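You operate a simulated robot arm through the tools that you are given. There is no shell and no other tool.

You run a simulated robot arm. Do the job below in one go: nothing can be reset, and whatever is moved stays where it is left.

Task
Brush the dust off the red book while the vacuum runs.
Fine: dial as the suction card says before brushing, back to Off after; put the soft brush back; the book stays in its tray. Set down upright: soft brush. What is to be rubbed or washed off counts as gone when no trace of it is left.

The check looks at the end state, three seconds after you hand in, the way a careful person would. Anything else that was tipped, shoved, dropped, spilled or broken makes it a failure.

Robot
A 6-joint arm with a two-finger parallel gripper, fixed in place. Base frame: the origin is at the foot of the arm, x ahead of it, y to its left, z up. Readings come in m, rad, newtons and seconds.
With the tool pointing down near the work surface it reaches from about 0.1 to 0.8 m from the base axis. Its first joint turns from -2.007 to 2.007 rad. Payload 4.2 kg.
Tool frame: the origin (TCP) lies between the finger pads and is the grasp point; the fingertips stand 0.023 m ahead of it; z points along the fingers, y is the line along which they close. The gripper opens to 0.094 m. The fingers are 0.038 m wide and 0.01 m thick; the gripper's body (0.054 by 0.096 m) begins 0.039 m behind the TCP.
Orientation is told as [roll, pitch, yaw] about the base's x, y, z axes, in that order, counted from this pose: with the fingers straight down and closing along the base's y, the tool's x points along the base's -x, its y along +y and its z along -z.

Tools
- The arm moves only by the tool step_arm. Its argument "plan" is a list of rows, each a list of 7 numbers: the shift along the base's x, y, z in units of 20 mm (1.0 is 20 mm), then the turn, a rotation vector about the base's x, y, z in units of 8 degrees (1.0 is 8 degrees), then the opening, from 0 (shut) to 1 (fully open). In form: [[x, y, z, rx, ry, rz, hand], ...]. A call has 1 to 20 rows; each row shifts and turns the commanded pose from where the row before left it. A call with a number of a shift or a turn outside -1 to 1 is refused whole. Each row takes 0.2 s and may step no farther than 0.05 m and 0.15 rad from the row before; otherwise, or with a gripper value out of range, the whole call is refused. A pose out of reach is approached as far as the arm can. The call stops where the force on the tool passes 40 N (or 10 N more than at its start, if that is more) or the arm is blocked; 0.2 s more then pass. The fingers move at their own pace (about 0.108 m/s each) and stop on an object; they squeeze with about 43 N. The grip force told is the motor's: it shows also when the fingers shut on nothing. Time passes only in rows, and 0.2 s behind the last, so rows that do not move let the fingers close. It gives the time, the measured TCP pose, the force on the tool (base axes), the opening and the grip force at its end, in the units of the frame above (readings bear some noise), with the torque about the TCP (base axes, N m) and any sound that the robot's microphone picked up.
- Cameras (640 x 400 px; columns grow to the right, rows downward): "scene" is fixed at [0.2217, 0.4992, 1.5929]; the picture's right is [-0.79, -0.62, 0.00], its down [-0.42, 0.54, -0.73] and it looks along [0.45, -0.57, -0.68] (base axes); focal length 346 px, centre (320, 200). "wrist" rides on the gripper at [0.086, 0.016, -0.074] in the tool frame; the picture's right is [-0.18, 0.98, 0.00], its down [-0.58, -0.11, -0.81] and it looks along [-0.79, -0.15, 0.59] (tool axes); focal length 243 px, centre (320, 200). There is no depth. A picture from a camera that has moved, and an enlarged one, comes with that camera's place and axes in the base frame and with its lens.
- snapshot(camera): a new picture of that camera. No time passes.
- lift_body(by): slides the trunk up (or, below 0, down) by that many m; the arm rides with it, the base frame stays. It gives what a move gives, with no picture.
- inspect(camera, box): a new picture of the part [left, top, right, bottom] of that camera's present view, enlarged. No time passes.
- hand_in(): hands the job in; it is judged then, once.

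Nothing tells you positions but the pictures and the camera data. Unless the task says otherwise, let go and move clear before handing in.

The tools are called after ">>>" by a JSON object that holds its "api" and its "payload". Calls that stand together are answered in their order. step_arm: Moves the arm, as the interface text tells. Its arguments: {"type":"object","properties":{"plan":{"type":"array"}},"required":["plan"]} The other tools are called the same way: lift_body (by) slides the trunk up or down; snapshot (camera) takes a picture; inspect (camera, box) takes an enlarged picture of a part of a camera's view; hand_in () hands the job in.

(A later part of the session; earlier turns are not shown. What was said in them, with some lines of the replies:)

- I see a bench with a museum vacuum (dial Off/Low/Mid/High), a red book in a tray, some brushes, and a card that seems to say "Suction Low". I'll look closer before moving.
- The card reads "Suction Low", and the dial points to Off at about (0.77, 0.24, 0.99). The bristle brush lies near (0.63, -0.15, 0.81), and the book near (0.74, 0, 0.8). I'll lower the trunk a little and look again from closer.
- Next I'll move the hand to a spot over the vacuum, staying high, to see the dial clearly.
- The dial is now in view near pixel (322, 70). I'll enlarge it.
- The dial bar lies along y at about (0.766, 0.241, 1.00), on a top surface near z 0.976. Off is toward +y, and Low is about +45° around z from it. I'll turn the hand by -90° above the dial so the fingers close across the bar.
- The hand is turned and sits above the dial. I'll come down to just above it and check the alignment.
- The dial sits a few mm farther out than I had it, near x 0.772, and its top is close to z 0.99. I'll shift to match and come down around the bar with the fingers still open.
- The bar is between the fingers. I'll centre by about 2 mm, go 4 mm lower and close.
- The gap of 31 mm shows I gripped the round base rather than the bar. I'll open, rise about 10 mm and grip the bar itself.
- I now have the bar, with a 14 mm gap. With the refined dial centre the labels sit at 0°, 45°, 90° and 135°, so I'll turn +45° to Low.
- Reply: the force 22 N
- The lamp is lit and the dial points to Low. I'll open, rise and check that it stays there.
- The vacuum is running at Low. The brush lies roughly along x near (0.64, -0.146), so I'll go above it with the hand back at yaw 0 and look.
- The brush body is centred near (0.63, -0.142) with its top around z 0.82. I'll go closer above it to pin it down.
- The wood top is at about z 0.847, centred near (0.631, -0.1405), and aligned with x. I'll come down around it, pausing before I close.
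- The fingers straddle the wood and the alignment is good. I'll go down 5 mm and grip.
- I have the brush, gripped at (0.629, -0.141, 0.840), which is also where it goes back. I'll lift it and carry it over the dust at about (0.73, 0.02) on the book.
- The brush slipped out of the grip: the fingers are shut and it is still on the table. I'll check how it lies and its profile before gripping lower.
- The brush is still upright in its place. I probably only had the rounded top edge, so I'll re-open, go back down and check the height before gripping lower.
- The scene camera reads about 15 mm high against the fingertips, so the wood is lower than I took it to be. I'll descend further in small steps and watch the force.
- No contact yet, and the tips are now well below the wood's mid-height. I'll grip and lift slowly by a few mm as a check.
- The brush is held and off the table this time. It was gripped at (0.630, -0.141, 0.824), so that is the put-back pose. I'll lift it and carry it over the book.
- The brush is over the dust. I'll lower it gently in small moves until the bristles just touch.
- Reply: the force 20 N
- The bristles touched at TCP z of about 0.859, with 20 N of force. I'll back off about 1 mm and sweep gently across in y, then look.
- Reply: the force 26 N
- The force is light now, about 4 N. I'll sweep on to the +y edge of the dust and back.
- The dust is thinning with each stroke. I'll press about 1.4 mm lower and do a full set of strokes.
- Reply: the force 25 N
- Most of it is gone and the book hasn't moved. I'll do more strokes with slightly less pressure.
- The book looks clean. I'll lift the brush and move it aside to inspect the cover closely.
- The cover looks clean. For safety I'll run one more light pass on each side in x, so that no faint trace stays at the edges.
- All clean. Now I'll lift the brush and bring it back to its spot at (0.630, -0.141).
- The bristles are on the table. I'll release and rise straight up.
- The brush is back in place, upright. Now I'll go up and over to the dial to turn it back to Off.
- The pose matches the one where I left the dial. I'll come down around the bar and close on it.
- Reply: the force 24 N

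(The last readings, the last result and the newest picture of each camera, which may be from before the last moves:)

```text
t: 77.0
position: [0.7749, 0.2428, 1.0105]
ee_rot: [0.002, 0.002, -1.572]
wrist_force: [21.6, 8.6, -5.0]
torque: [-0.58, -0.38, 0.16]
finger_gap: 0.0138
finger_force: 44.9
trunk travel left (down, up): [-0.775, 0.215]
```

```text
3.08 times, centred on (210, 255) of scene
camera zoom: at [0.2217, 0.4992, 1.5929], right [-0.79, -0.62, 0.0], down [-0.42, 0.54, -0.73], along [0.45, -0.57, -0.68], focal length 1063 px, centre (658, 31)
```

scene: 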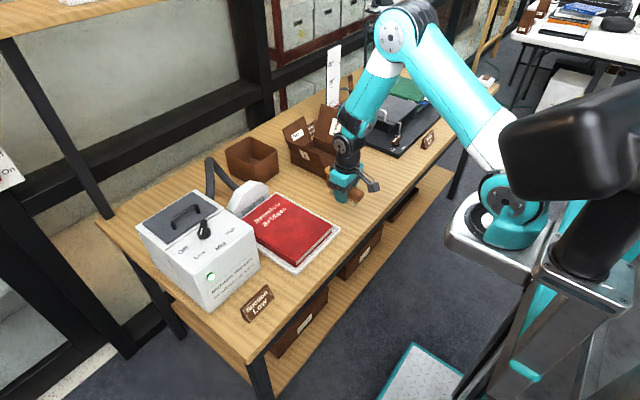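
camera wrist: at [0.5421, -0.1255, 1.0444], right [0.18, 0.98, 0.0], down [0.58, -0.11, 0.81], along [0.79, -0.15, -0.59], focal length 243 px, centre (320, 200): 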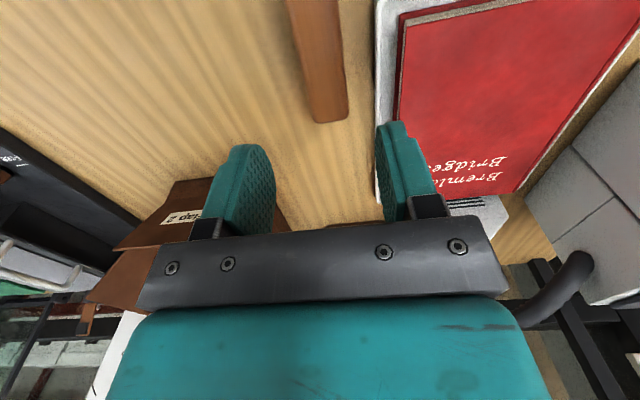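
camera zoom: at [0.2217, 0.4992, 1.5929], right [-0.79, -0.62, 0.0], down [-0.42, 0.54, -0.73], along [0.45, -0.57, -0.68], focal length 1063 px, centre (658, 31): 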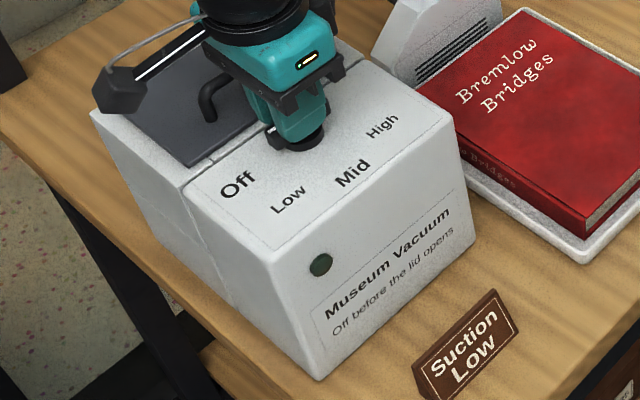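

The lamp is out and the dial is at Off. I'll release and retreat upward and back.

>>> {"api": "step_arm", "payload": {"plan": [[0.05, 0.03, 0, 0, 0, 0, 0], [0, 0, 0, 0, 0, 0, 0.5], [0, 0, 0, 0, 0, 0, 0.5], [0, 0, 1, 0, 0, 0, 0.5], [0, 0, 1, 0, 0, 0, 0.5], [0, 0, 1, 0, 0, 0, 0.5], [0, 0, 1, 0, 0, 0, 0.5], [0, 0, 1, 0, 0, 0, 0.5], [0, 0, 1, 0, 0, 0, 0.5], [0, 0, 1, 0, 0, 0, 0.5], [-0.9, -0.5, 0.5, 0, 0, 0, 0.5], [-0.9, -0.5, 0.5, 0, 0, 0, 0.5], [-0.9, -0.5, 0.5, 0, 0, 0, 0.5], [-0.9, -0.5, 0.5, 0, 0, 0, 0.5], [-0.9, -0.5, 0, 0, 0, 0, 0.5], [-0.9, -0.5, 0, 0, 0, 0, 0.5], [-0.9, -0.5, 0, 0, 0, 0, 0.5]]}}

>>> {"api": "snapshot", "payload": {"camera": "scene"}}

>>> {"api": "inspect", "payload": {"camera": "scene", "box": [130, 170, 350, 320]}}

>>> {"api": "inspect", "payload": {"camera": "scene", "box": [150, 190, 270, 320]}}

>>> {"api": "inspect", "payload": {"camera": "scene", "box": [220, 90, 380, 280]}}

```text
t: 80.5
position: [0.647, 0.1729, 1.19]
ee_rot: [0.0, 0.0, -1.572]
wrist_force: [-0.5, 0.5, -0.7]
torque: [-0.02, 0.02, -0.03]
finger_gap: 0.047
finger_force: 0.1
trunk travel left (down, up): [-0.775, 0.215]
```

```text
taken
```

scene: 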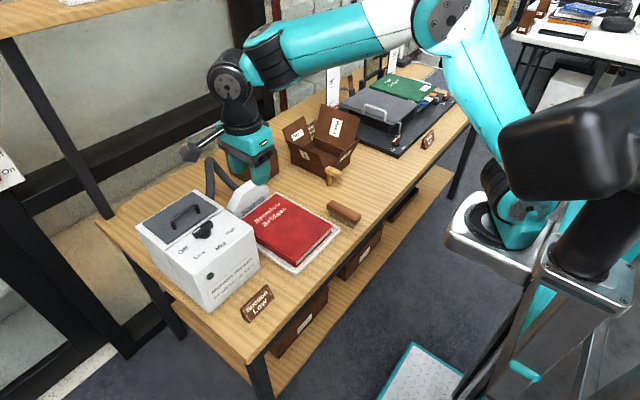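

```text
2.67 times, centred on (240, 245) of scene
camera zoom: at [0.2217, 0.4992, 1.5929], right [-0.79, -0.62, 0.0], down [-0.42, 0.54, -0.73], along [0.45, -0.57, -0.68], focal length 921 px, centre (533, 80)
```

zoom: 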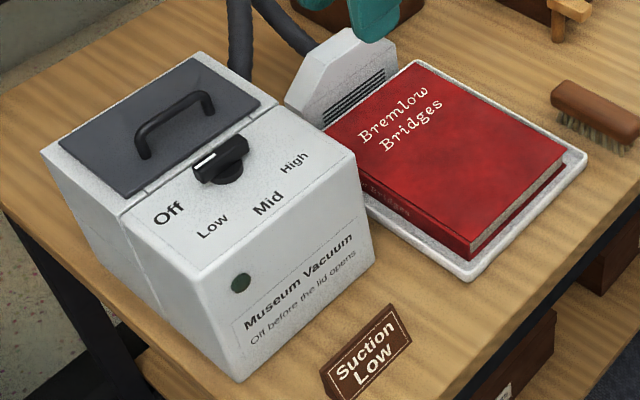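

```text
3.08 times, centred on (210, 255) of scene
camera zoom: at [0.2217, 0.4992, 1.5929], right [-0.79, -0.62, 0.0], down [-0.42, 0.54, -0.73], along [0.45, -0.57, -0.68], focal length 1063 px, centre (658, 31)
```

zoom: 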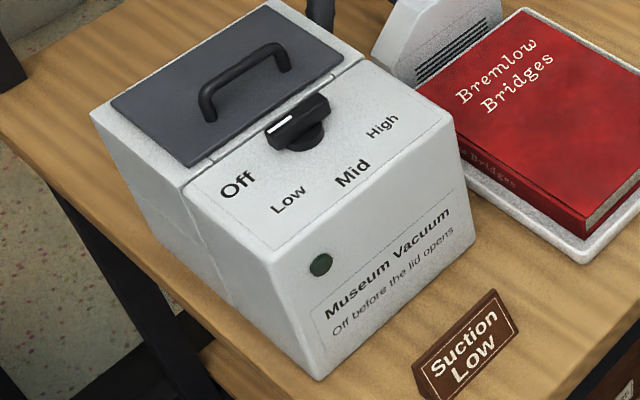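

```text
2.11 times, centred on (300, 185) of scene
camera zoom: at [0.2217, 0.4992, 1.5929], right [-0.79, -0.62, 0.0], down [-0.42, 0.54, -0.73], along [0.45, -0.57, -0.68], focal length 727 px, centre (362, 232)
```

zoom: 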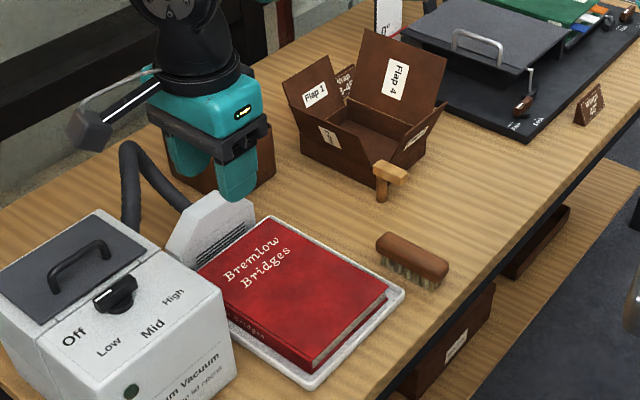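

The book is clean and still in its tray, and the dial is at Off with the lamp out. The brush is upright in its original spot, nothing else has moved, and the hand is clear, so I'm handing in.

>>> {"api": "hand_in", "payload": {}}

```text
The job is handed in.
```

I brushed the dust off the red book with the vacuum running at Low, as the card says, and handed the job in. I haven't been told the result of the check.

- **Book:** I could see no dust left on the cover in close-up views. It is still in its tray.
- **Vacuum:** the dial is back at Off and the lamp is out.
- **Soft brush:** it is upright in its original spot. On my first try it slipped out of the gripper as I lifted, but it stayed upright in place, and a lower grip held.
- **Everything else:** I saw nothing else moved, tipped or spilled. The hand is empty and clear of the table.
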